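You operate a simulated robot arm through the tools that you are given. There is no shell and no other tool. Be economical: measure what you need, move in short steps, check, and stop when the job is done.

The job below is to be done with a simulated robot arm. You get a single attempt, and the scene is never put back.

JOB
Put the blue and green markers back in their cups.
Fine: blue first; turn each cup to the arrow before you fill it.

It is judged by the outcome, as a careful person would: the job done as asked, and still so three seconds after it is handed in. It fails if anything else is knocked over, pushed out of place, dropped, spilled or broken.

ROBOT AND FRAMES
A 6-joint arm with a two-finger parallel gripper, fixed in place. Base frame: the origin is at the foot of the arm, x ahead of it, y to its left, z up; the work surface is at about z = 735. Lengths are in mm, angles in rad, forces in N, time in s.
With the tool pointing down near the work surface it reaches from about 200 to 640 mm from the base axis. Its first joint turns from -1.152 to 1.152 rad. Payload 2.7 kg.
The TCP is the grasp point between the finger pads, 23 mm short of the fingertips. In the tool frame z runs along the fingers and y along their closing line. The gripper opens to 94 mm. The fingers are 38 mm wide and 10 mm thick; the gripper's body (54 by 96 mm) begins 39 mm behind the TCP.
Orientation is told as [roll, pitch, yaw] about the base's x, y, z axes, in that order, counted from this pose: with the fingers straight down and closing along the base's y, the tool's x points along the base's -x, its y along +y and its z along -z.

CONTROLS
- The arm moves only by the tool send_rows. Its argument "motion" is one flat list of numbers, 7 for each row, row after row: the shift along the tool's x, y, z in mm, then the turn, a rotation vector about the tool's x, y, z in rad, then the finger opening in mm, from 0 to 94. In form: [dx, dy, dz, wx, wy, wz, claw, dx, dy, dz, wx, wy, wz, claw, ...]. A call has 1 to 12 rows; each row shifts and turns the commanded pose from where the row before left it, along the tool's axes as they then stand. Each row takes 0.2 s and may step no farther than 50 mm and 0.15 rad from the row before; otherwise, or with a gripper value out of range, the whole call is refused. Where a pose cannot be reached the arm comes as near as it can. A force on the tool above 70 N (or 10 N above the force at the start of the call, whichever is more), or a blocked arm, ends the call early, and 0.2 s more pass. Each finger travels about 45 mm/s and halts on what it meets, pressing with about 45 N; the grip force reading is that of the motor and also rises with nothing between the fingers. The clock runs only during rows and for 0.2 s after the last one: add rows that do not move to give the fingers time. The reply holds the time, the measured pose of the TCP, the force on the tool along the base axes, the opening and the grip force, in the units named above and with some noise, with the torque about the TCP (base axes, N m) and any sound that the robot's microphone picked up, and new pictures: "views" is both (left out), scene, wrist or none.
- Cameras (640 x 400 px; columns grow to the right, rows downward): "scene" is fixed at [74.7, -427.9, 1407.2]; the picture's right is [0.81, -0.59, 0.00], its down [-0.32, -0.44, -0.84] and it looks along [0.50, 0.68, -0.54] (base axes); focal length 330 px, centre (320, 200). "wrist" rides on the gripper at [86, 16, -74] in the tool frame; the picture's right is [-0.18, 0.98, 0.00], its down [-0.58, -0.11, -0.81] and it looks along [-0.79, -0.15, 0.59] (tool axes); focal length 243 px, centre (320, 200).
- point_at(camera, pixels): there is no depth. For up to 12 entries [column, row, z] of the newest picture of that camera ("zoom" is the newest enlarged one), the place [x, y] in the base frame at which the ray of that pixel passes the height z, good to about 2 mm. It takes no simulated time.
- inspect(camera, box): a new picture of the part [left, top, right, bottom] of that camera's present view, enlarged. It takes no simulated time.
- hand_in(): hands the job in; it is judged then, once.

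Keep the steps short. Do not move on a guess: measure, check each grasp and each placing, and mend mistakes. In all there are 80 turns and 200 pictures (those below and enlarged ones count). Leave the gripper open and the arm clear of the work at the hand-in unless told otherwise, and finish with a single line.

The tools are called after "Emit:" as name(argument=value, ...) on one line, values as JSON. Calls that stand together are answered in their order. send_rows: Moves the arm, as the interface text tells. Its arguments: {"type":"object","properties":{"motion":{"type":"array","items":{"type":"number"}},"views":{"type":"string","enum":["both","scene","wrist","none"]}},"required":["motion"]} The other tools are called the same way: point_at (camera, pixels) gives the place at which the rays of pixels pass given heights; inspect (camera, box) takes an enlarged picture of a part of a camera's view; hand_in () hands the job in.

At the start:

```text
t: 0.0
tool_pos: [344.5, 226.0, 1195.2]
tcp_rot: [0.0, -0.001, 0.0]
contact_force: [-0.2, -0.6, -0.4]
wrist_torque: [0.0, 0.02, 0.02]
width: 94.2
grasp_force: 0.0
```

scene: 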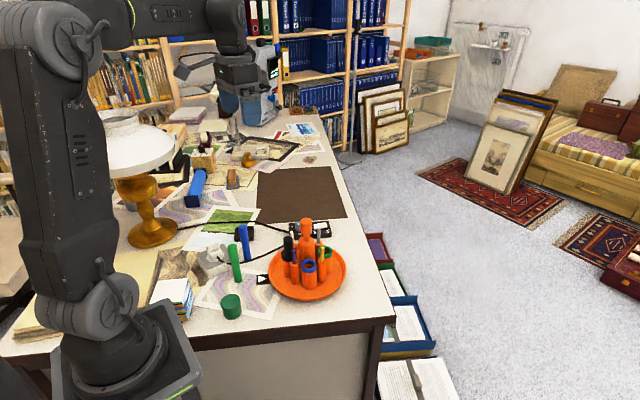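
wrist: 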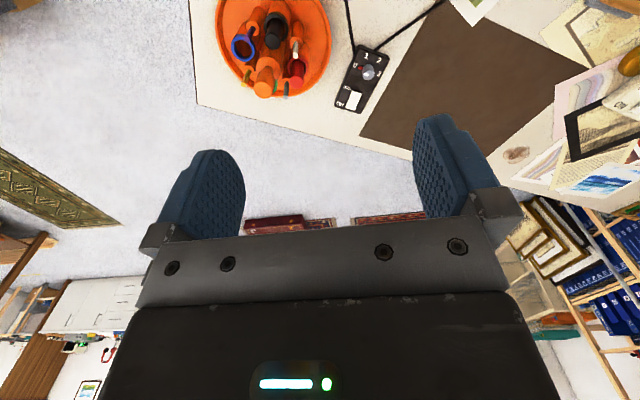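

I see an orange carousel with cups near (307,270), and blue and green markers near (243,243) and (235,262). I'll enlarge these areas to look for the arrow and the cups.

Emit:
inspect(camera="scene", box=[250, 205, 360, 310])

Emit:
inspect(camera="scene", box=[140, 210, 300, 330])

Emit:
inspect(camera="wrist", box=[190, 0, 350, 110])

```text
3.81 times, centred on (305, 258) of scene
```

zoom: 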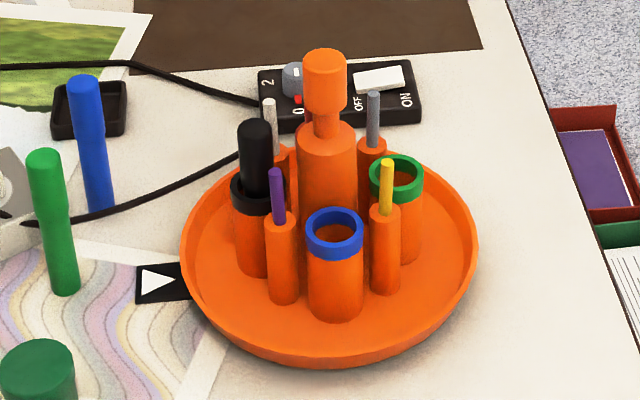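

```text
3.33 times, centred on (220, 270) of scene
```

zoom: 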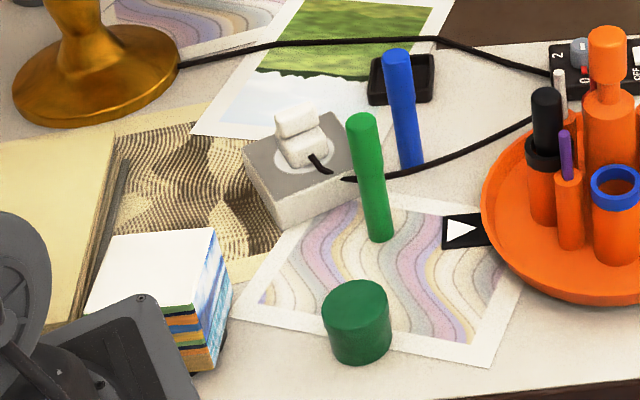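

```text
3.64 times, centred on (270, 55) of wrist
```

zoom: 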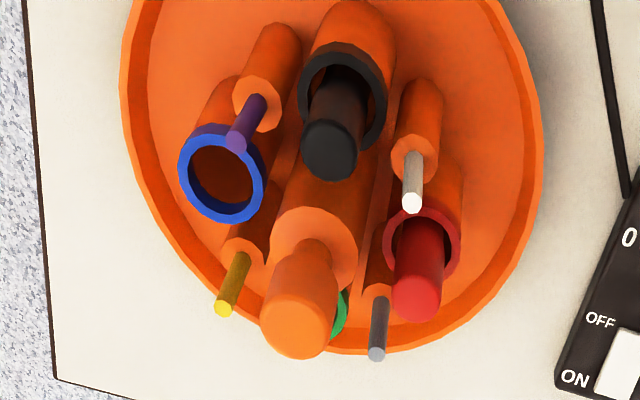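

The blue and green cups are empty, and black is nearest the arrow at left. Next I'll triangulate the knob, cups, markers and arrow from both cameras.

Emit:
point_at(camera="scene", pixels=[[306.3, 219, 850], [306.3, 219, 880], [306.3, 219, 910], [307.8, 270, 800], [307.8, 270, 830], [325, 254, 800], [325, 254, 830], [287, 256, 800], [287, 256, 830], [261, 282, 735], [242.5, 226, 850], [232.5, 246, 850]])

Emit:
point_at(camera="wrist", pixels=[[264, 91, 850], [264, 91, 880], [264, 91, 910], [243, 47, 800], [243, 47, 830], [274, 23, 800], [274, 23, 830], [296, 66, 800], [296, 66, 830]])

Emit:
point_at(camera="scene", pixels=[[246, 261, 735], [234, 280, 735], [249, 282, 735], [268, 276, 735], [243, 260, 735], [225, 316, 735], [307, 300, 745], [243, 225, 860], [233, 246, 860]])

```text
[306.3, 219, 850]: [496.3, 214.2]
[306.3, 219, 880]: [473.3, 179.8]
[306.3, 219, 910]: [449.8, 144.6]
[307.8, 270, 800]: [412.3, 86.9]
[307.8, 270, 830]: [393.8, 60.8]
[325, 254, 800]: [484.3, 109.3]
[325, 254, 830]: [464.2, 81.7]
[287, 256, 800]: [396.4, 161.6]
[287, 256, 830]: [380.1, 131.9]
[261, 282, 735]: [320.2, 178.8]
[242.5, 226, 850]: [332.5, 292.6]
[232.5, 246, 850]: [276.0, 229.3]
```

```text
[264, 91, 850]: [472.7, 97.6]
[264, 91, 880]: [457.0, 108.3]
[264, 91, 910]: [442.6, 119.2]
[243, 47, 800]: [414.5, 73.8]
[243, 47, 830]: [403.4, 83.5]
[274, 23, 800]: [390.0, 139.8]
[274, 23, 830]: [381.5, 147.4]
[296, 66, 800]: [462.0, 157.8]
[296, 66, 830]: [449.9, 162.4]
```

```text
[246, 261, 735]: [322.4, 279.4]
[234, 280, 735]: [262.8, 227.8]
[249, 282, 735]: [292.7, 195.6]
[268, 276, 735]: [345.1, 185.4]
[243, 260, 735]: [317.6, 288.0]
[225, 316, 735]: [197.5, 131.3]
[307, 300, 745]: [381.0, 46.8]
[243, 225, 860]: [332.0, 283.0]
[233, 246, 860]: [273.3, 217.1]
```

The knob top comes out at about (435,124,928). The cup rims are near z 812, about 52 mm from the axis: black at about 150°, blue about −120°, green about −31°, red about 58°. The arrow is near 154°. I'll move to a point above the knob and look from there.

Emit:
send_rows(motion=[-15, -17, 25, 0, 0, 0, 94, -15, -17, 25, 0, 0, 0, 94, -15, -17, 25, 0, 0, 0, 94, -15, -17, 25, 0, 0, 0, 94, -15, -17, 25, 0, 0, 0, 94, -15.5, -17, 25, 0, 0, 0, 94, 0, 0, 15, 0, 0, 0, 94])

```text
t: 1.6
tool_pos: [433.0, 122.5, 1030.7]
tcp_rot: [0.0, 0.001, 0.001]
contact_force: [0.0, 0.3, 0.2]
wrist_torque: [-0.03, 0.01, -0.03]
width: 93.5
grasp_force: 0.0
```

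scene: 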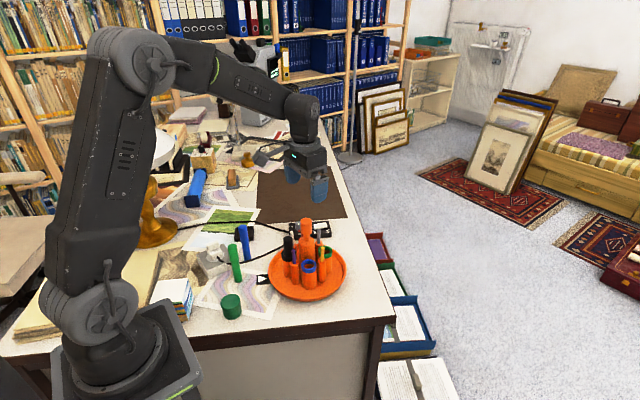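
wrist: 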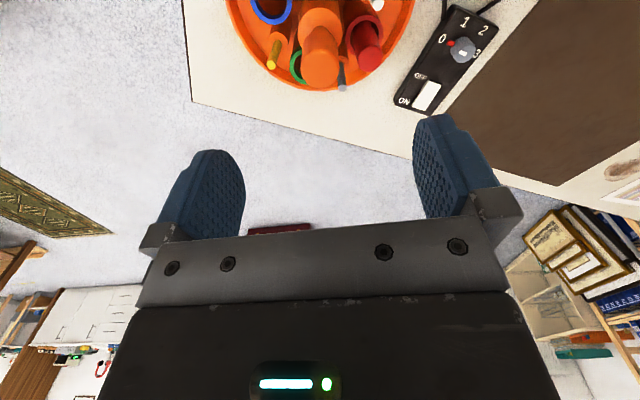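

I'll recheck the knob's axis from this new viewpoint with an enlarged wrist picture and an enlarged arrow.

Emit:
inspect(camera="wrist", box=[230, 0, 420, 110])

Emit:
inspect(camera="scene", box=[250, 240, 330, 290])

```text
3.37 times, centred on (325, 55) of wrist
```

zoom: 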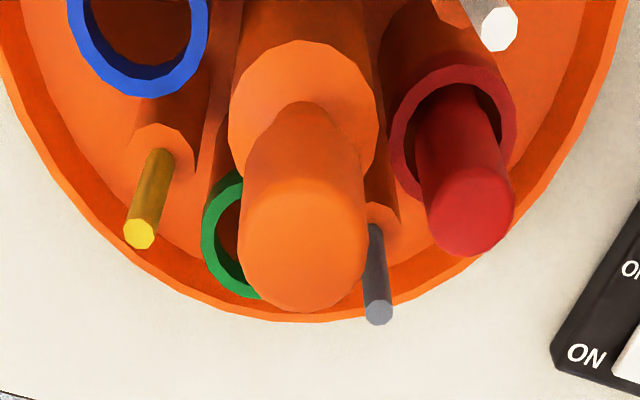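

```text
8.00 times, centred on (290, 265) of scene
```

zoom: 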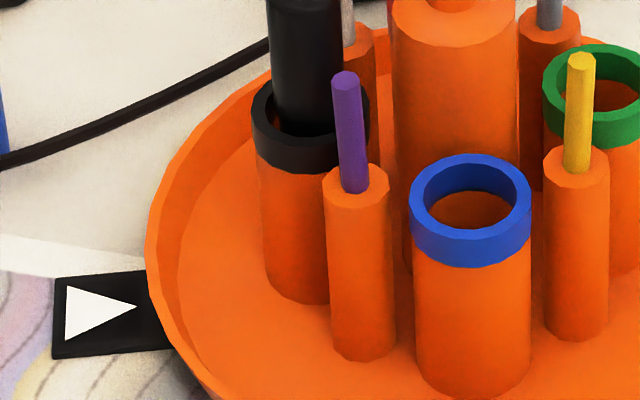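

Now the directions: the arrow's base and tip on the table, the cup rims, and the knob.

Emit:
point_at(camera="zoom", pixels=[[66, 313, 737], [137, 307, 737], [54, 318, 737], [160, 310, 737], [470, 196, 812], [310, 112, 812], [605, 85, 812], [470, 196, 808], [310, 112, 808], [605, 85, 808]])

Emit:
point_at(camera="wrist", pixels=[[320, 66, 920], [320, 66, 928], [320, 66, 935], [365.5, 40, 812], [366, 67, 865]])

Emit:
point_at(camera="scene", pixels=[[306.5, 223, 920], [306.5, 223, 928], [306.5, 223, 935], [266, 281, 755], [347, 272, 755], [152, 240, 735], [140, 160, 950], [170, 160, 950]])

```text
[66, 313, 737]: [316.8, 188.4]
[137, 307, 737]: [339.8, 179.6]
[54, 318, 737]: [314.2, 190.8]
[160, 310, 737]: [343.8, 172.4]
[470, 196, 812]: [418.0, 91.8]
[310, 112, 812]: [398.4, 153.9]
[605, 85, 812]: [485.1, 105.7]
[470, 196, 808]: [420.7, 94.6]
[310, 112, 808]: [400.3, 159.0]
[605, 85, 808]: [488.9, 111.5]
```

```text
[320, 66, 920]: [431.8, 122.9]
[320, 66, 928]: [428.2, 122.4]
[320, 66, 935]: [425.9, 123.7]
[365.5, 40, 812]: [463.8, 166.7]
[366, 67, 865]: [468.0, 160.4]
```

```text
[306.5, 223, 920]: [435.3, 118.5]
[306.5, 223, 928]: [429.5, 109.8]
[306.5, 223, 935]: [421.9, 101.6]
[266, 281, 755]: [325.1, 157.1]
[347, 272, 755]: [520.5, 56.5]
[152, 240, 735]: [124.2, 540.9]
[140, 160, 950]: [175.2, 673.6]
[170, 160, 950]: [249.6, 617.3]
```

The arrow points at the carousel from about 149–150°, and black sits at about 151°, with the cups 90° apart. So blue needs a quarter turn clockwise seen from above. Before lowering the fingers between the cups, I'll check how high the standing marker tops are.

Emit:
point_at(camera="scene", pixels=[[287.7, 239, 860], [287.7, 239, 880], [287.7, 239, 895], [318.8, 230, 850], [318.8, 230, 870]])

Emit:
point_at(camera="wrist", pixels=[[366, 63, 860], [366, 63, 880], [366, 63, 895]])

Emit:
send_rows(motion=[0, 0, 15, 0, 0, -0.131, 60, 0, 0, 15, 0, 0, -0.131, 50, 0, 0, 15, 0, 0, 0, 50, 0, 0, 15, 0, 0, 0, 50])

```text
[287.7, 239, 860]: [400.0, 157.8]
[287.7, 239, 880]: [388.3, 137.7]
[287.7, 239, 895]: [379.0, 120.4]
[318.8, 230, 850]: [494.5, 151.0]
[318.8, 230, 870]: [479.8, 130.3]
```

```text
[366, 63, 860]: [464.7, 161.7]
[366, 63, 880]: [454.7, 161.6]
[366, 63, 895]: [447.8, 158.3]
```

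```text
t: 2.6
tool_pos: [432.7, 123.5, 970.1]
tcp_rot: [0.0, 0.0, 0.263]
contact_force: [0.8, 0.4, -0.7]
wrist_torque: [0.01, 0.0, 0.0]
width: 50.1
grasp_force: 0.0
```

scene: 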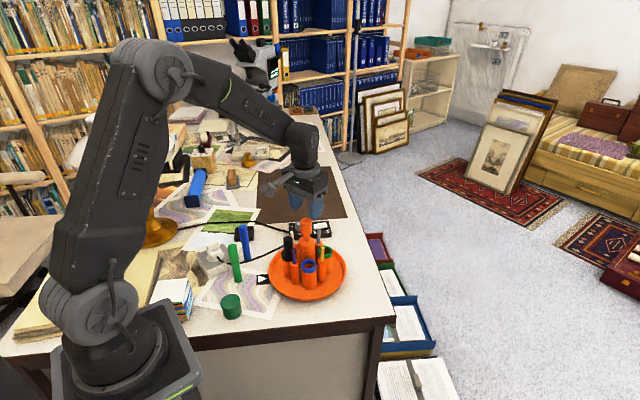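
wrist: 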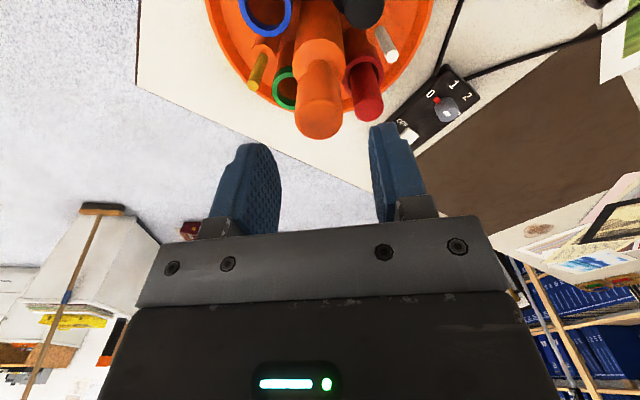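

Marker tops in the cups are at about z 870, below where the fingertips will be (885). The knob lies centred between the fingers. I'll lower to z 930 and check.

Emit:
send_rows(motion=[0, 0, 20, 0, 0, 0, 50, 0, 0, 20, 0, 0, 0, 50])

Emit:
inspect(camera="scene", box=[260, 170, 356, 300])

```text
t: 3.2
tool_pos: [432.2, 123.4, 931.0]
tcp_rot: [0.0, 0.0, 0.263]
contact_force: [0.4, 0.2, 0.0]
wrist_torque: [0.03, 0.01, -0.01]
width: 49.8
grasp_force: 0.0
```

scene: 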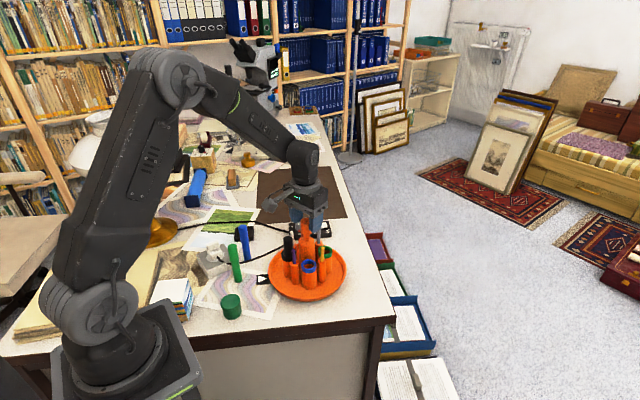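
wrist: 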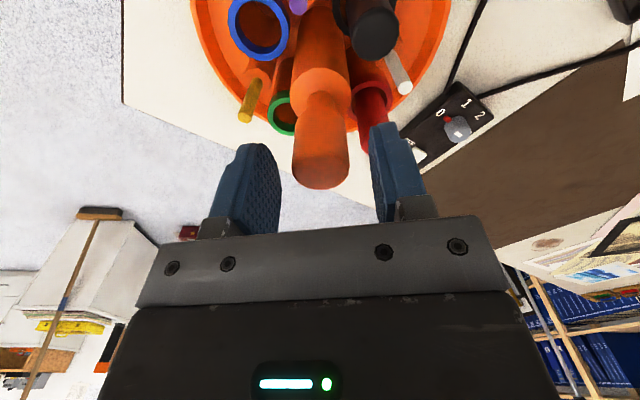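

```text
3.08 times, centred on (308, 235) of scene
```

zoom: 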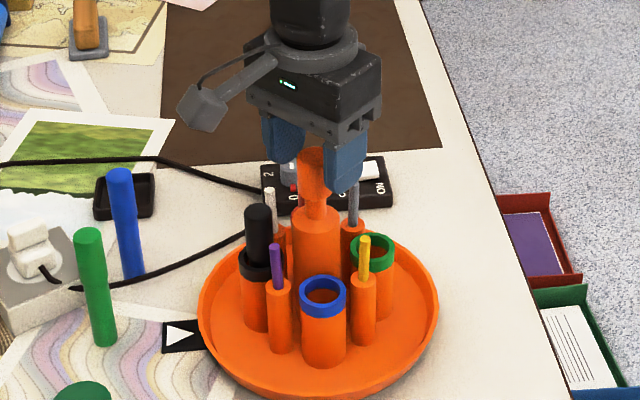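

The knob is between the pads. I'll lower to z 909 and close.

Emit:
send_rows(motion=[0, 0, 11, 0, 0, 0, 50, 0, 0, 11, 0, 0, 0, 50, 0, 0, 0, 0, 0, 0, 38, 0, 0, 0, 0, 0, 26, 0, 0, 0, 0, 0, 18, 0, 0, 0, 0, 0, 18])

Emit:
inspect(camera="scene", box=[260, 170, 356, 300])

```text
refused: motion must hold 7 numbers for each row
```

```text
3.08 times, centred on (308, 235) of scene
```

zoom: 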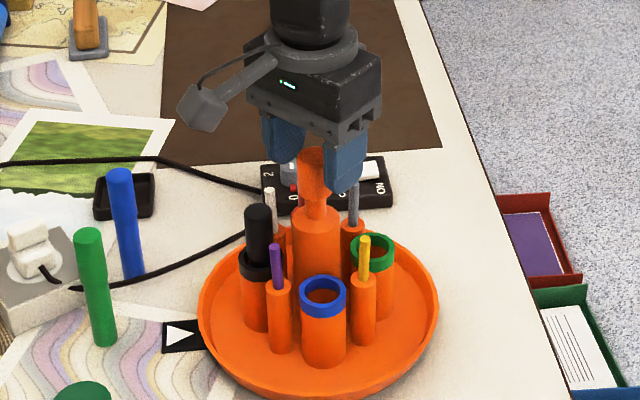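

That call was refused because I miscounted the numbers in a row. I'm resending it with seven per row.

Emit:
send_rows(motion=[0, 0, 11, 0, 0, 0, 50, 0, 0, 11, 0, 0, 0, 50, 0, 0, 0, 0, 0, 0, 38, 0, 0, 0, 0, 0, 0, 26, 0, 0, 0, 0, 0, 0, 20, 0, 0, 0, 0, 0, 0, 20])

Emit:
inspect(camera="scene", box=[260, 170, 356, 300])

```text
t: 4.6
tool_pos: [434.1, 122.9, 908.9]
tcp_rot: [0.0, -0.002, 0.262]
contact_force: [4.1, -15.0, -2.8]
wrist_torque: [0.23, -0.45, 0.0]
width: 28.6
grasp_force: 44.8
```

scene: 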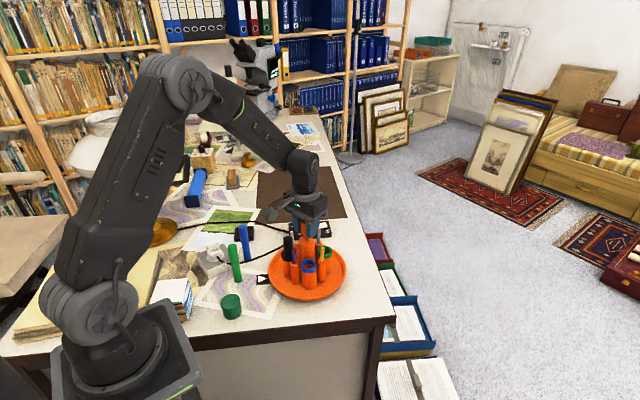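
wrist: 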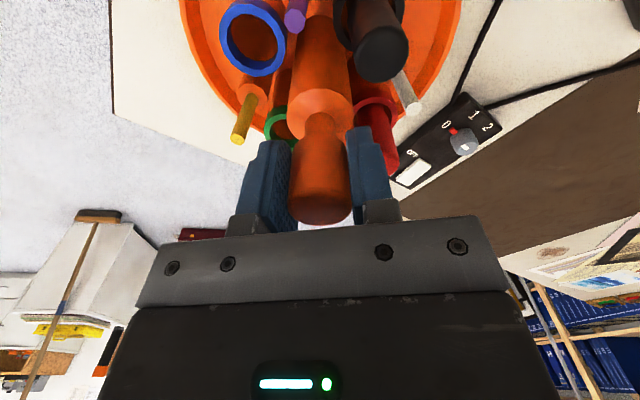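

```text
3.08 times, centred on (308, 235) of scene
```

zoom: 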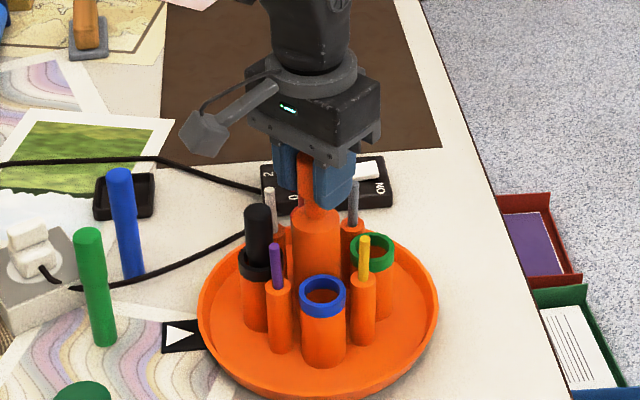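

The knob is gripped at 28.6 mm with a side force of about 15 N along tool −y, so I'm roughly a millimetre off axis. I'll ease 1 mm that way, then make a short trial turn clockwise.

Emit:
send_rows(motion=[0, -1, 0, 0, 0, 0, 20, 0, 0, 0, 0, 0, 0.08, 20, 0, 0, 0, 0, 0, 0.1, 20, 0, 0, 0, 0, 0, 0.1, 20])

Emit:
inspect(camera="scene", box=[260, 170, 356, 300])

```text
t: 5.6
tool_pos: [434.2, 122.5, 908.6]
tcp_rot: [0.001, 0.002, -0.021]
contact_force: [-7.0, -20.6, 3.7]
wrist_torque: [0.5, -1.05, 0.01]
width: 28.6
grasp_force: 44.8
```

scene: 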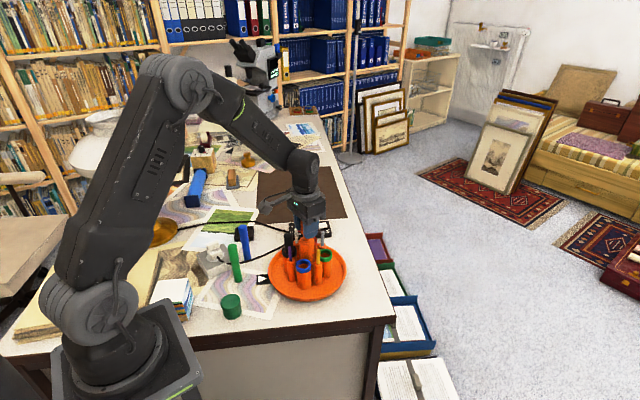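
wrist: 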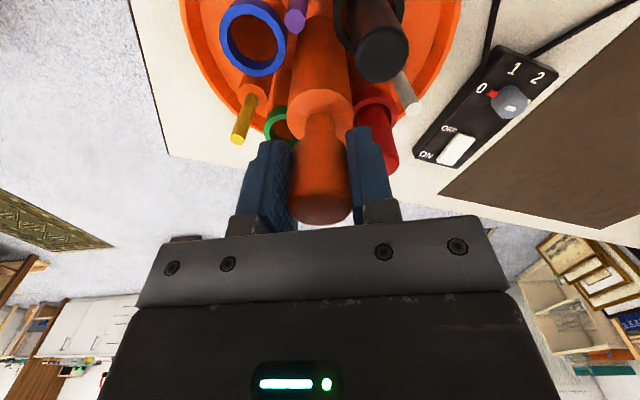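

```text
3.08 times, centred on (308, 235) of scene
```

zoom: 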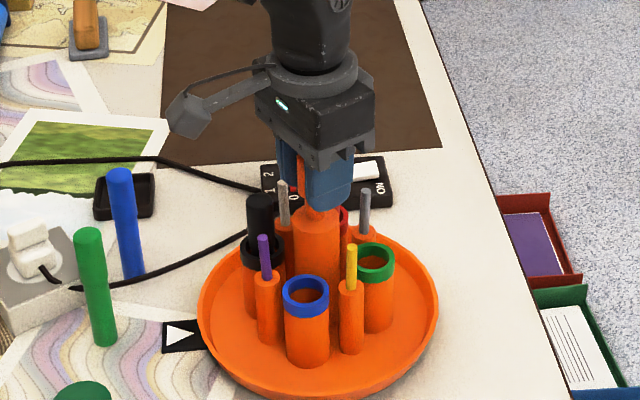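

The carousel turns freely with the grip. A side force of 20 N remains towards −y, so I'll ease further before going on.

Emit:
send_rows(motion=[0.5, -1.5, 0, 0, 0, 0, 20, 0, 0, 0, 0, 0, 0, 20], views="none")

```text
t: 6.2
tool_pos: [433.1, 123.4, 908.7]
tcp_rot: [0.001, -0.001, -0.016]
contact_force: [1.5, -5.8, 5.1]
wrist_torque: [-0.47, 1.34, 0.04]
width: 28.7
grasp_force: 45.3
```

The force fell to about 6 N. I'll continue the turn, leaving the last bit until I've checked.

Emit:
send_rows(motion=[0, -0.5, 0, 0, 0, 0.12, 20, 0, 0, 0, 0, 0, 0.12, 20, 0, 0, 0, 0, 0, 0.12, 20, 0, 0, 0, 0, 0, 0.12, 20, 0, 0, 0, 0, 0, 0.12, 20], views="none")

```text
t: 7.4
tool_pos: [433.2, 123.0, 908.5]
tcp_rot: [0.001, 0.0, -0.623]
contact_force: [-10.7, 17.0, 3.5]
wrist_torque: [-0.31, -0.65, 0.04]
width: 28.7
grasp_force: 45.0
```

The side force now points the other way, about 20 N. I'll make a small correction and continue.

Emit:
send_rows(motion=[1.2, 0.5, 0, 0, 0, 0.0, 20, 0, 0, 0, 0, 0, 0.12, 20, 0, 0, 0, 0, 0, 0.12, 20, 0, 0, 0, 0, 0, 0.12, 20])

Emit:
inspect(camera="scene", box=[250, 200, 354, 300])

```text
t: 8.4
tool_pos: [433.9, 122.0, 907.9]
tcp_rot: [0.003, -0.003, -0.98]
contact_force: [-0.4, 10.8, 6.5]
wrist_torque: [0.22, 1.03, -0.02]
width: 28.6
grasp_force: 44.7
```

scene: 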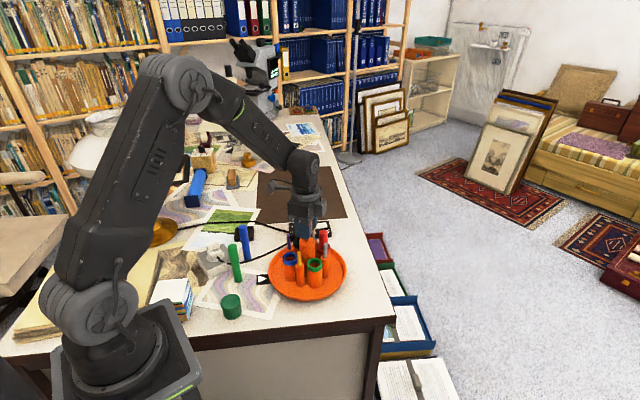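
wrist: 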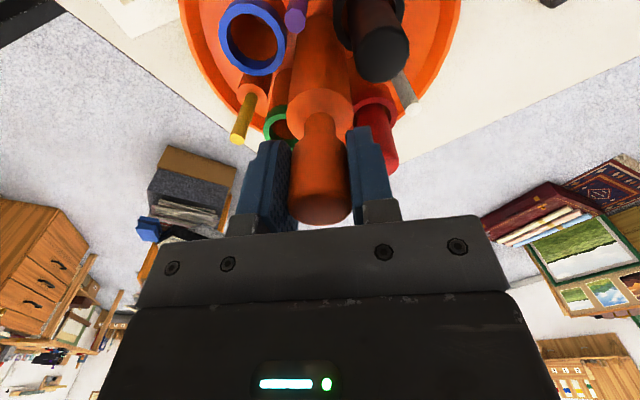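

```text
4.00 times, centred on (302, 250) of scene
```

zoom: 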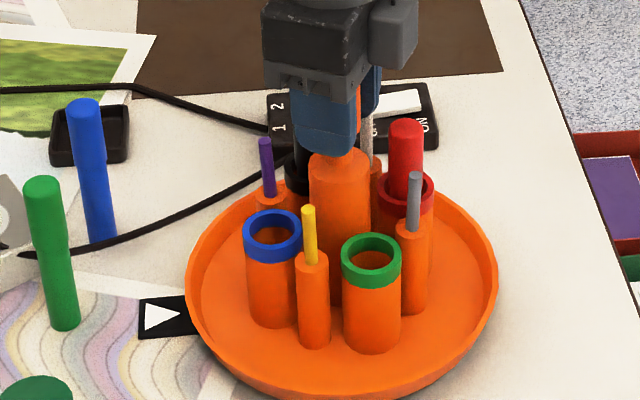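

No slip: the cups sit identically in the wrist view. Blue still needs about 0.33 rad to reach the arrow, so I'll turn that now.

Emit:
send_rows(motion=[0, 0.3, 0, 0, 0, 0.11, 20, 0, 0, 0, 0, 0, 0.11, 20, 0, 0, 0, 0, 0, 0.11, 20, 0, 0, 0, 0, 0, 0, 20], views="scene")

Emit:
inspect(camera="scene", box=[250, 230, 346, 290])

```text
t: 9.4
tool_pos: [433.6, 122.5, 908.8]
tcp_rot: [0.002, -0.002, -1.31]
contact_force: [1.8, 5.0, 3.9]
wrist_torque: [-0.7, -0.23, 0.0]
width: 28.8
grasp_force: 44.9
```

scene: 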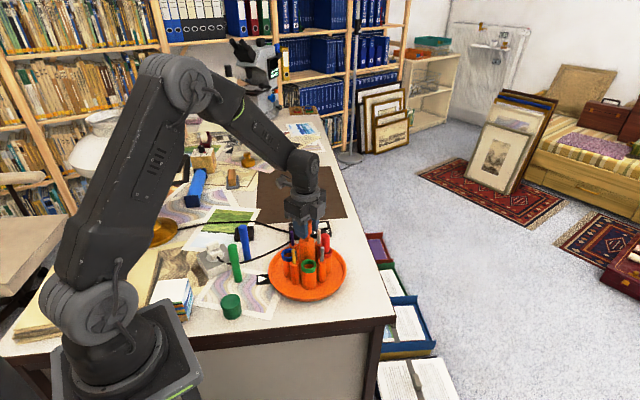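

```text
6.67 times, centred on (298, 260) of scene
```

zoom: 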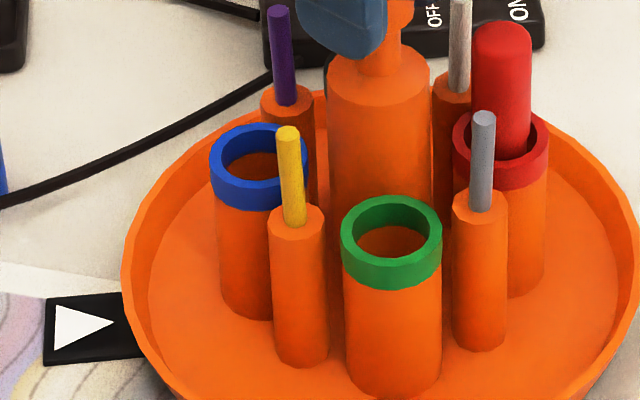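

Now I'll measure the blue and green rim centres, at (258,165) and (391,238) in the zoom, along with the arrow.

Emit:
point_at(camera="zoom", pixels=[[258, 154, 823], [258, 154, 819], [391, 226, 823], [391, 226, 819], [500, 138, 823], [500, 138, 819], [56, 327, 735], [114, 324, 735], [46, 331, 735], [56, 327, 740], [114, 324, 740]])

Emit:
inspect(camera="scene", box=[245, 260, 293, 290])

```text
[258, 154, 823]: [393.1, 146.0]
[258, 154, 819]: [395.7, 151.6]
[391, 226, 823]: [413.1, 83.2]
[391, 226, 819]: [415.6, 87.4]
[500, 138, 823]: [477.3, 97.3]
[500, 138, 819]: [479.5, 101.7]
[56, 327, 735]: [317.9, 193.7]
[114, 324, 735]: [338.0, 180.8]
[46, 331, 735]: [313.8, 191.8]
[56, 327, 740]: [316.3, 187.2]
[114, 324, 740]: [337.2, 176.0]
```

```text
13.33 times, centred on (269, 275) of scene
```

zoom: 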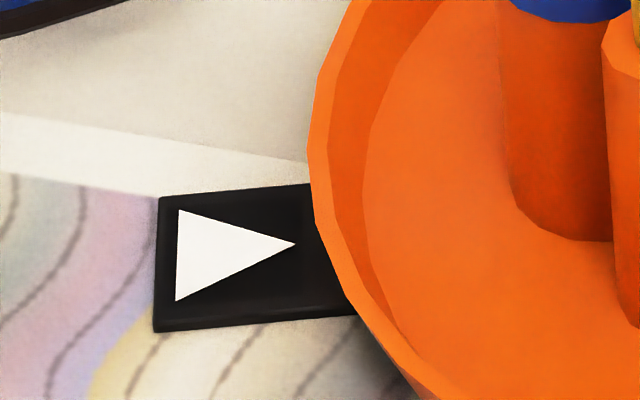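

Blue is at 149.9°, the arrow at about 149.5°, and the axis at (434.5,122), so blue is at the arrow. I'll open, rise straight up and check that the carousel stays put.

Emit:
send_rows(motion=[0, 0, 0, 0, 0, 0, 40, 0, 0, 0, 0, 0, 0, 50, 0, 0, 0, 0, 0, 0, 50, 0, 0, -25, 0, 0, 0, 50, 0, 0, -30, 0, 0, 0, 50, 0, 0, -30, 0, 0, 0, 50], views="scene")

Emit:
inspect(camera="scene", box=[210, 215, 306, 275])

Emit:
inspect(camera="scene", box=[250, 230, 346, 290])

```text
t: 10.8
tool_pos: [433.5, 120.9, 993.3]
tcp_rot: [0.001, 0.001, -1.309]
contact_force: [0.5, -0.1, -0.7]
wrist_torque: [-0.02, 0.0, 0.04]
width: 49.7
grasp_force: 0.0
```

scene: 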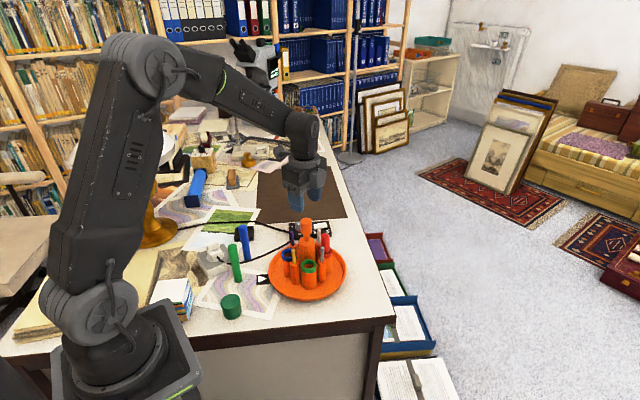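

```text
6.67 times, centred on (258, 245) of scene
```

zoom: 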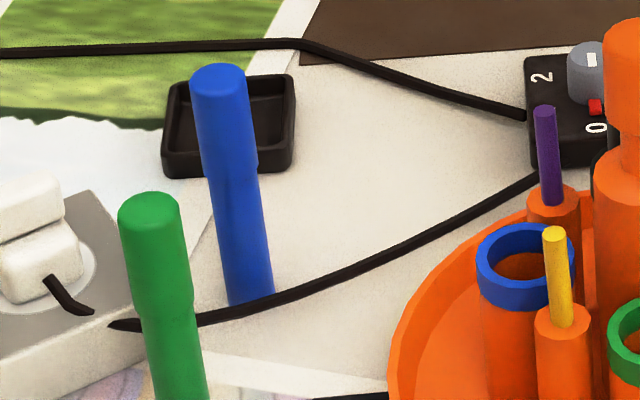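

```text
6.67 times, centred on (298, 260) of scene
```

zoom: 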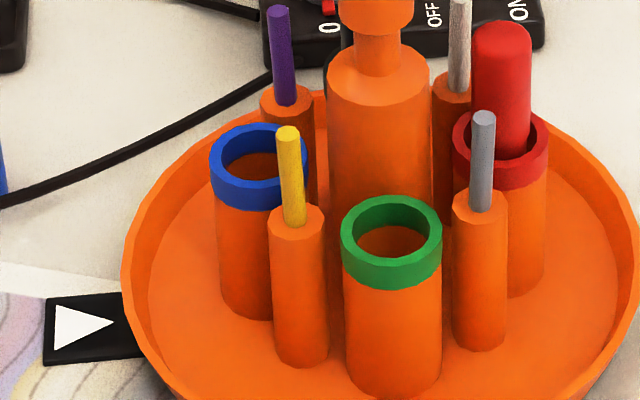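

The carousel stayed put. Next I'll turn to yaw −0.52 (the tangent at the arrow) and move high over the blue marker, near (326,286).

Emit:
send_rows(motion=[0, 0, 0, 0, 0, -0.131, 50, 0, 0, 0, 0, 0, -0.131, 50, 0, 0, 0, 0, 0, -0.131, 50, 0, 0, 0, 0, 0, -0.131, 50, 0, 0, 0, 0, 0, -0.131, 50, 0, 0, 0, 0, 0, -0.131, 50, 35, 18, 0, 0, 0, 0, 50, 35, 18, 0, 0, 0, 0, 50, 35, 18, 0, 0, 0, 0, 50, 35, 18, 0, 0, 0, 0, 50, 35, 18, 0, 0, 0, 0, 50])

Emit:
inspect(camera="wrist", box=[220, 0, 420, 130])

```text
t: 13.2
tool_pos: [325.2, 286.5, 991.2]
tcp_rot: [-0.002, 0.001, -0.523]
contact_force: [1.1, 0.3, -0.2]
wrist_torque: [-0.02, 0.0, -0.03]
width: 50.1
grasp_force: 0.0
```

scene: 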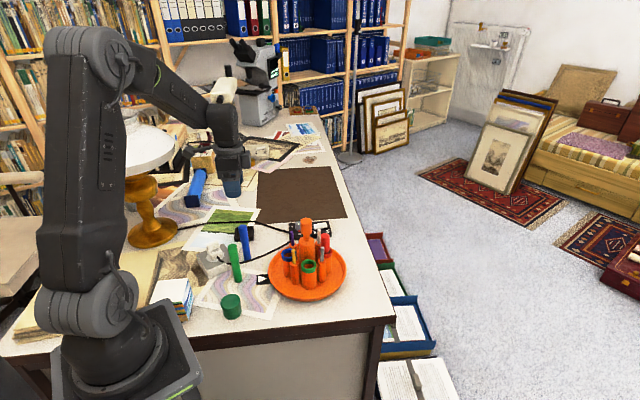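
wrist: 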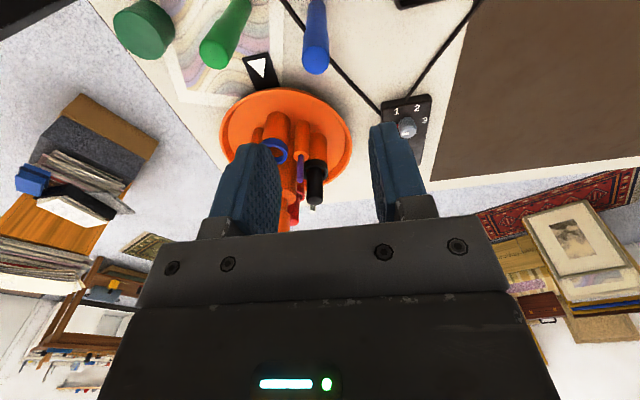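

```text
3.08 times, centred on (320, 65) of wrist
```

zoom: 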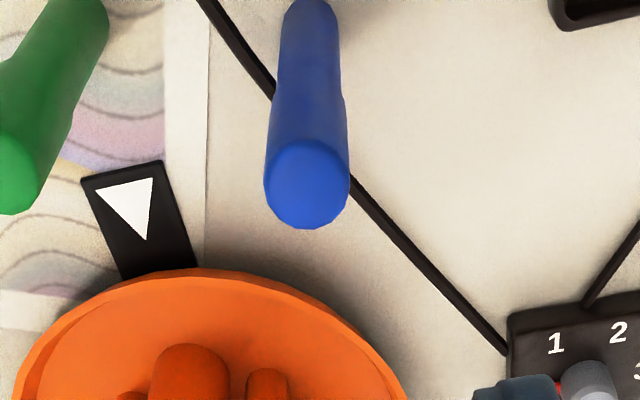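

The blue marker's top shows at (315.5,60) in the wrist view. I'll combine that with the scene view at (242.7,225.8) to get its position.

Emit:
point_at(camera="wrist", pixels=[[315.5, 59, 845], [315.5, 59, 855], [315.5, 59, 865], [217, 55, 845], [217, 55, 855], [217, 55, 865]])

Emit:
point_at(camera="scene", pixels=[[242.7, 226.3, 845], [242.7, 226.3, 855], [242.7, 226.3, 865], [232.6, 246, 845], [232.6, 246, 855], [232.6, 246, 865], [247.5, 260.7, 735]])

```text
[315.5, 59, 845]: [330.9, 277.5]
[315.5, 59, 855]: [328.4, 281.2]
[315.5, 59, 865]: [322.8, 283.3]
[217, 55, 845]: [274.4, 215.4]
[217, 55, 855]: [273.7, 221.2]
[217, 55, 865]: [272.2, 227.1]
```

```text
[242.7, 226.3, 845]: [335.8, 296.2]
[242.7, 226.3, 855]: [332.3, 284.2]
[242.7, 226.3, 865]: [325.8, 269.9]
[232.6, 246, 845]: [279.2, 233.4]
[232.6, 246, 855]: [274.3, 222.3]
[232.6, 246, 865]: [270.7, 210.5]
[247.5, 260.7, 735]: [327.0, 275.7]
```

Blue's top is at about (329.5,281.7,857) and green's at (274,222,855). I'll shift over blue and come down until the tips are just above its top.

Emit:
send_rows(motion=[-6.3, -1.9, 20, 0, 0, 0, 50, 0, 0, 30, 0, 0, 0, 50, 0, 0, 30, 0, 0, 0, 50, 0, 0, 22, 0, 0, 0, 50])

Emit:
inspect(camera="scene", box=[190, 170, 302, 270])

```text
t: 14.2
tool_pos: [329.7, 282.8, 890.8]
tcp_rot: [-0.001, 0.001, -0.522]
contact_force: [-0.1, -0.1, -0.1]
wrist_torque: [-0.01, 0.0, -0.01]
width: 50.1
grasp_force: 0.2
```

scene: 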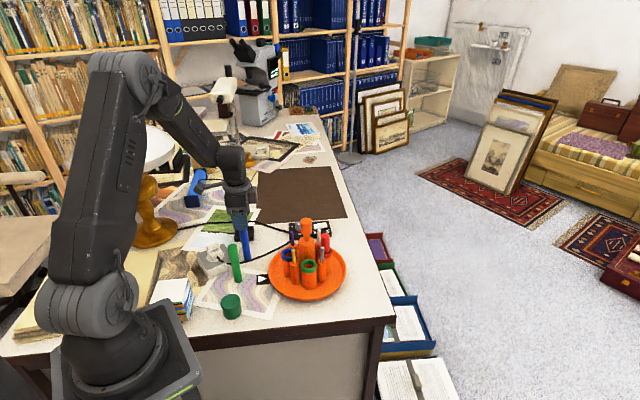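
wrist: 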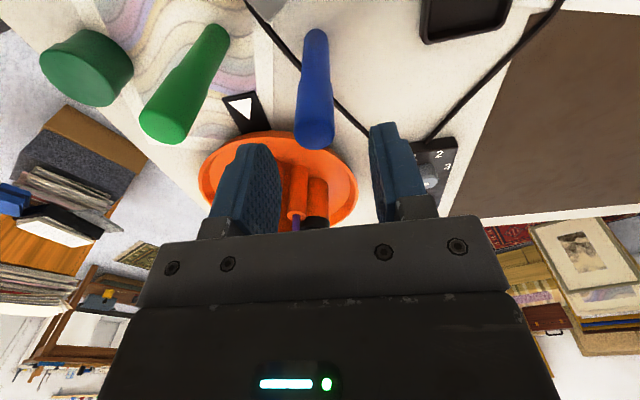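

```text
4.00 times, centred on (246, 220) of scene
```

zoom: 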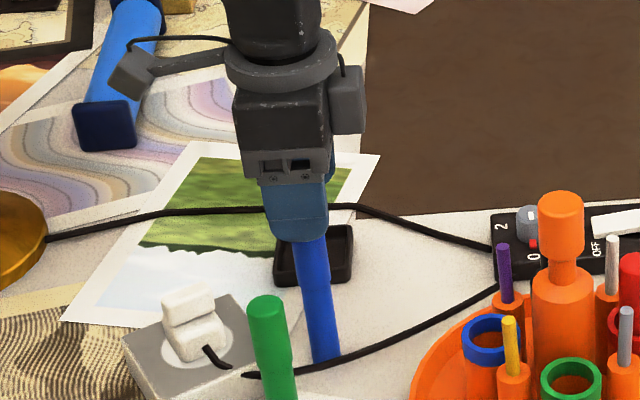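

The marker shows slightly left of centre between the pads, at (315,138). I'll measure it from here.

Emit:
inspect(camera="wrist", box=[256, 60, 384, 220])

Emit:
point_at(camera="wrist", pixels=[[315.5, 133, 857], [316, 40, 735]])

```text
2.50 times, centred on (320, 140) of wrist
```

zoom: 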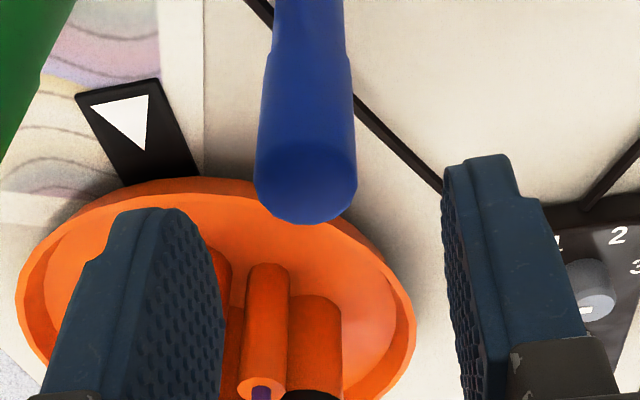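

```text
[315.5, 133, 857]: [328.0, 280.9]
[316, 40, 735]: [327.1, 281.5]
```

Marker axis is at (328,281), so I'll shift tool y by about −1.8 mm, lower to z 843 and close gently.

Emit:
send_rows(motion=[0.6, -1.8, 16, 0, 0, 0, 50, 0, 0, 16, 0, 0, 0, 50, 0, 0, 16, 0, 0, 0, 50, 0, 0, 0, 0, 0, 0, 40, 0, 0, 0, 0, 0, 0, 30, 0, 0, 0, 0, 0, 0, 22, 0, 0, 0, 0, 0, 0, 14, 0, 0, 0, 0, 0, 0, 14])

Emit:
inspect(camera="scene", box=[190, 170, 302, 270])

```text
t: 16.0
tool_pos: [329.5, 281.3, 841.8]
tcp_rot: [0.001, 0.0, -0.522]
contact_force: [-0.3, -0.3, -0.5]
wrist_torque: [-0.02, 0.01, -0.01]
width: 21.8
grasp_force: 44.3
```

scene: 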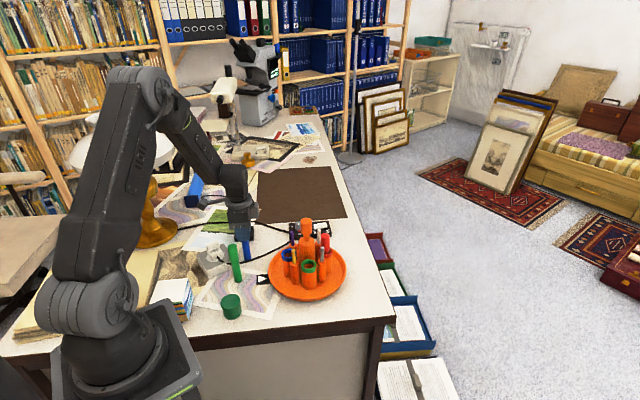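
wrist: 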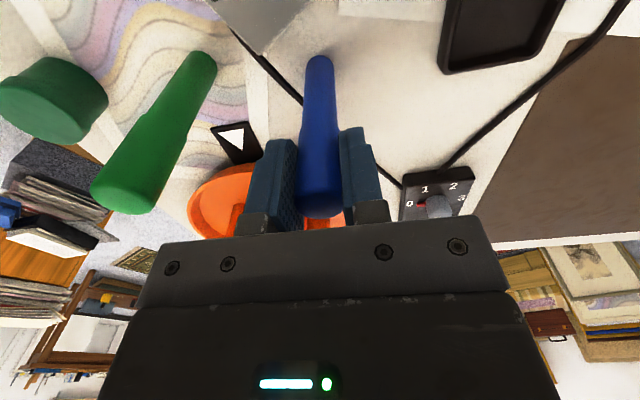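

```text
4.00 times, centred on (246, 220) of scene
```

zoom: 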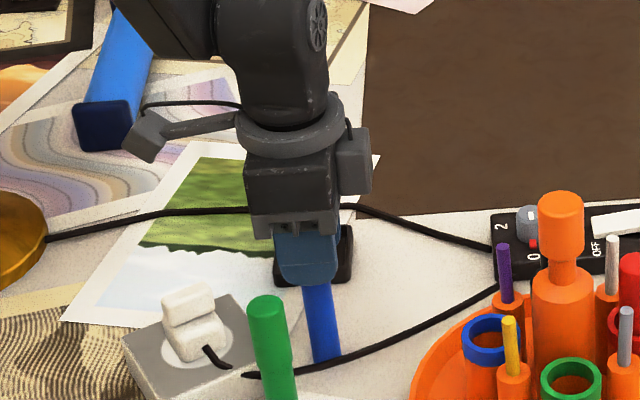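

The blue marker is gripped at 21.8 mm with no side load. I'll lift it straight up and check that it comes cleanly.

Emit:
send_rows(motion=[0, 0, -12, 0, 0, 0, 14, 0, 0, -24, 0, 0, 0, 14, 0, 0, -36, 0, 0, 0, 14, 0, 0, -36, 0, 0, 0, 14, 0, 0, -36, 0, 0, 0, 14])

Emit:
inspect(camera="scene", box=[190, 150, 318, 270])

```text
t: 17.2
tool_pos: [329.5, 280.2, 985.1]
tcp_rot: [0.001, 0.001, -0.521]
contact_force: [-0.1, 0.5, 0.0]
wrist_torque: [0.0, -0.03, -0.01]
width: 22.3
grasp_force: 44.7
```

scene: 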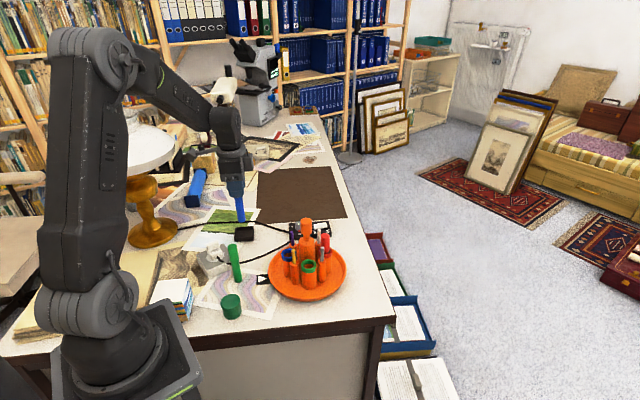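
wrist: 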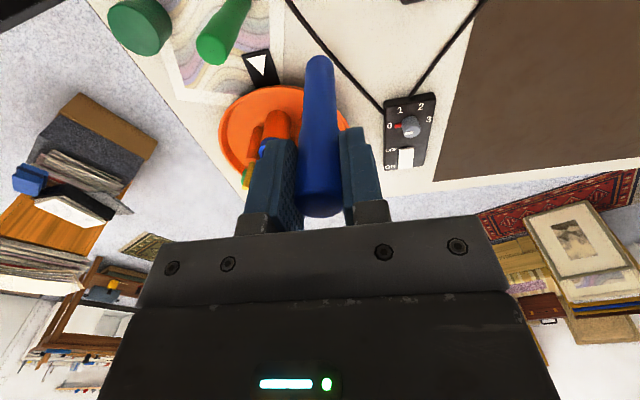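

```text
3.33 times, centred on (254, 210) of scene
```

zoom: 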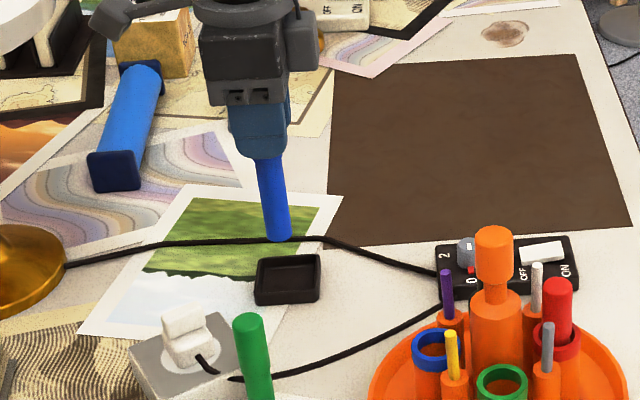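

The marker came up cleanly. Before lowering it beside the knob, I want to check the block on the gripper's tool −x side, near (312,165), since it could foul the knob at z 920. I'll enlarge it.

Emit:
inspect(camera="scene", box=[206, 125, 270, 185])

```text
6.67 times, centred on (238, 155) of scene
```

zoom: 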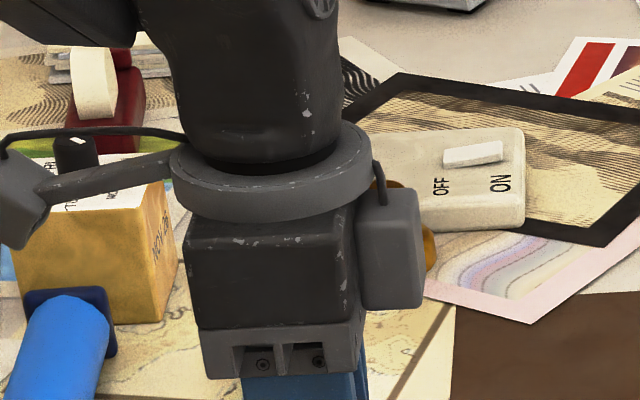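

Emit:
point_at(camera="zoom", pixels=[[395, 306, 1020], [395, 306, 1030], [395, 306, 1040], [395, 306, 1050], [425, 300, 1030], [425, 300, 1040], [425, 300, 1050], [278, 378, 1024], [278, 378, 1015]])

```text
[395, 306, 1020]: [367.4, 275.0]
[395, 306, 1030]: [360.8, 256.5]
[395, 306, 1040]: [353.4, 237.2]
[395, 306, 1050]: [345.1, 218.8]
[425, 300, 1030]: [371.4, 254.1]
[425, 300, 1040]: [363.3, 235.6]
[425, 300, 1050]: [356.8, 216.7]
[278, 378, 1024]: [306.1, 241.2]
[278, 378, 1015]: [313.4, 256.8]
```

The numbers say the block's underside is about 46 mm above the TCP and reaches 49 mm towards the knob. With the tool vertical it would hit the knob before the marker bottomed out. I'll set the marker back on its spot and regrip with the tool tilted 0.36 rad, top leaning away from the knob. Lowering now.

Emit:
send_rows(motion=[0, 0, 36, 0, 0, 0, 14, 0, 0, 36, 0, 0, 0, 14, 0, 0, 36, 0, 0, 0, 14, 0, 0, 24, 0, 0, 0, 14, 0, 0, 8, 0, 0, 0, 14, 0, 0, 3.5, 0, 0, 0, 14, 0, 0, 0, 0, 0, 0, 14])

Emit:
inspect(camera="scene", box=[190, 170, 302, 270])

```text
t: 18.8
tool_pos: [328.3, 282.2, 844.7]
tcp_rot: [0.003, -0.001, -0.522]
contact_force: [-1.2, -3.3, 10.3]
wrist_torque: [-0.24, 0.16, -0.02]
width: 22.2
grasp_force: 44.8
```

scene: 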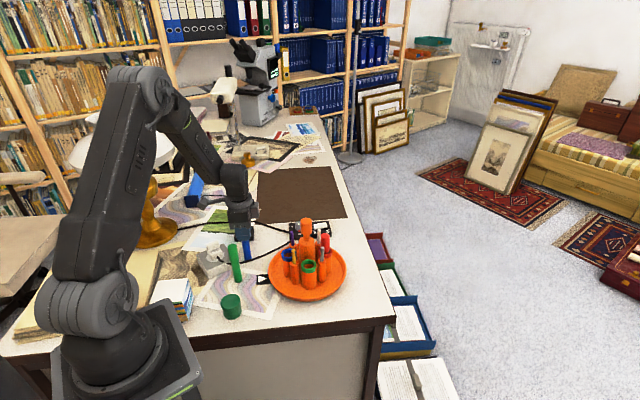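
wrist: 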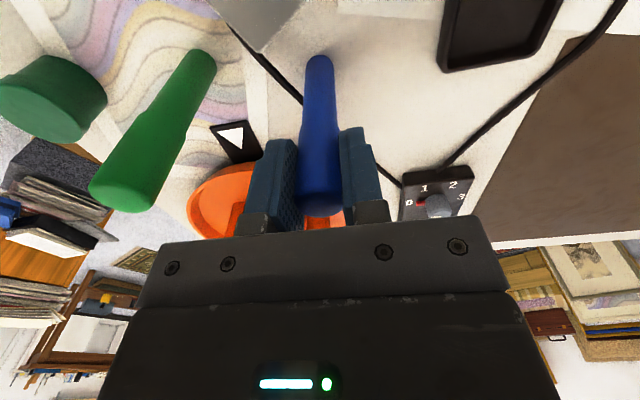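

```text
4.00 times, centred on (246, 220) of scene
```

zoom: 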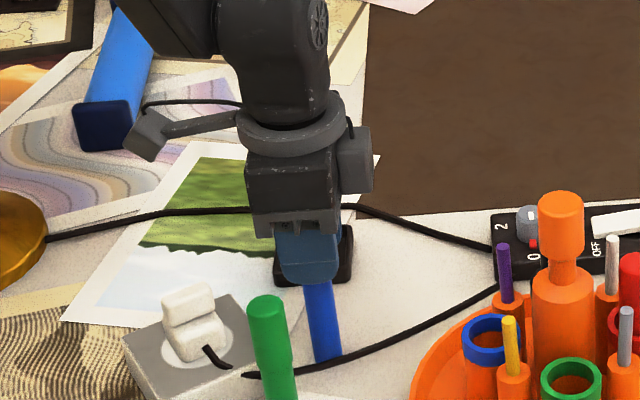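

It touched down (10 N upward). I'll open and confirm the marker stands, then tilt in place around the closing axis with the fingers still straddling it.

Emit:
send_rows(motion=[0, 0, 0, 0, 0, 0, 30, 0, 0, 0, 0, 0, 0, 46, 0, 0, 0, 0, 0, 0, 46])

Emit:
inspect(camera="scene", box=[190, 170, 302, 270])

```text
t: 19.6
tool_pos: [329.8, 282.3, 843.7]
tcp_rot: [0.0, 0.0, -0.522]
contact_force: [0.5, -1.2, -0.5]
wrist_torque: [-0.04, -0.02, 0.03]
width: 46.0
grasp_force: 0.1
```

scene: 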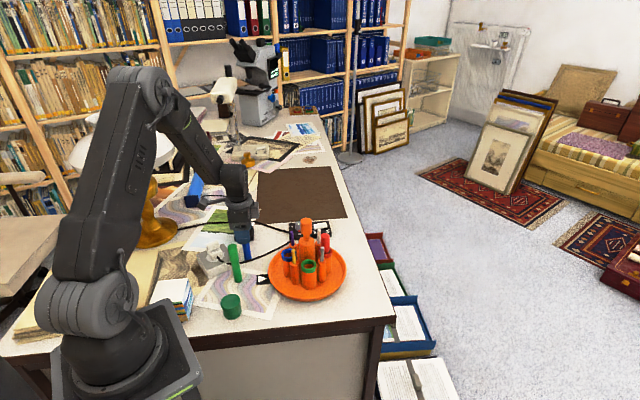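
wrist: 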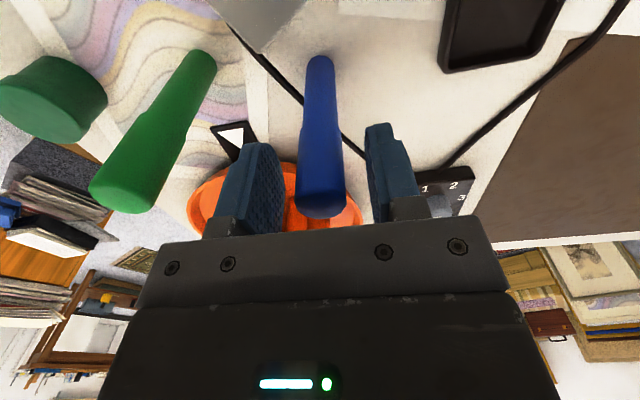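

```text
4.00 times, centred on (246, 220) of scene
```

zoom: 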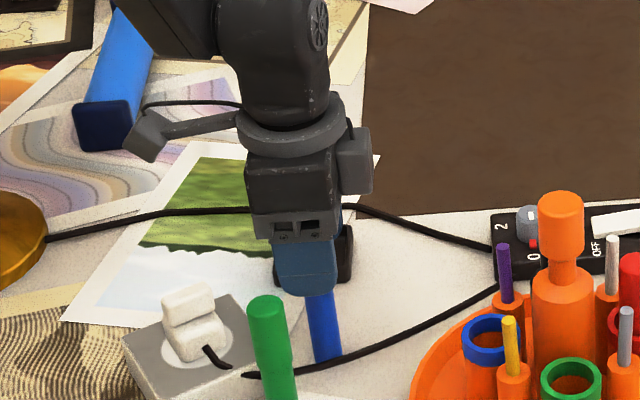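

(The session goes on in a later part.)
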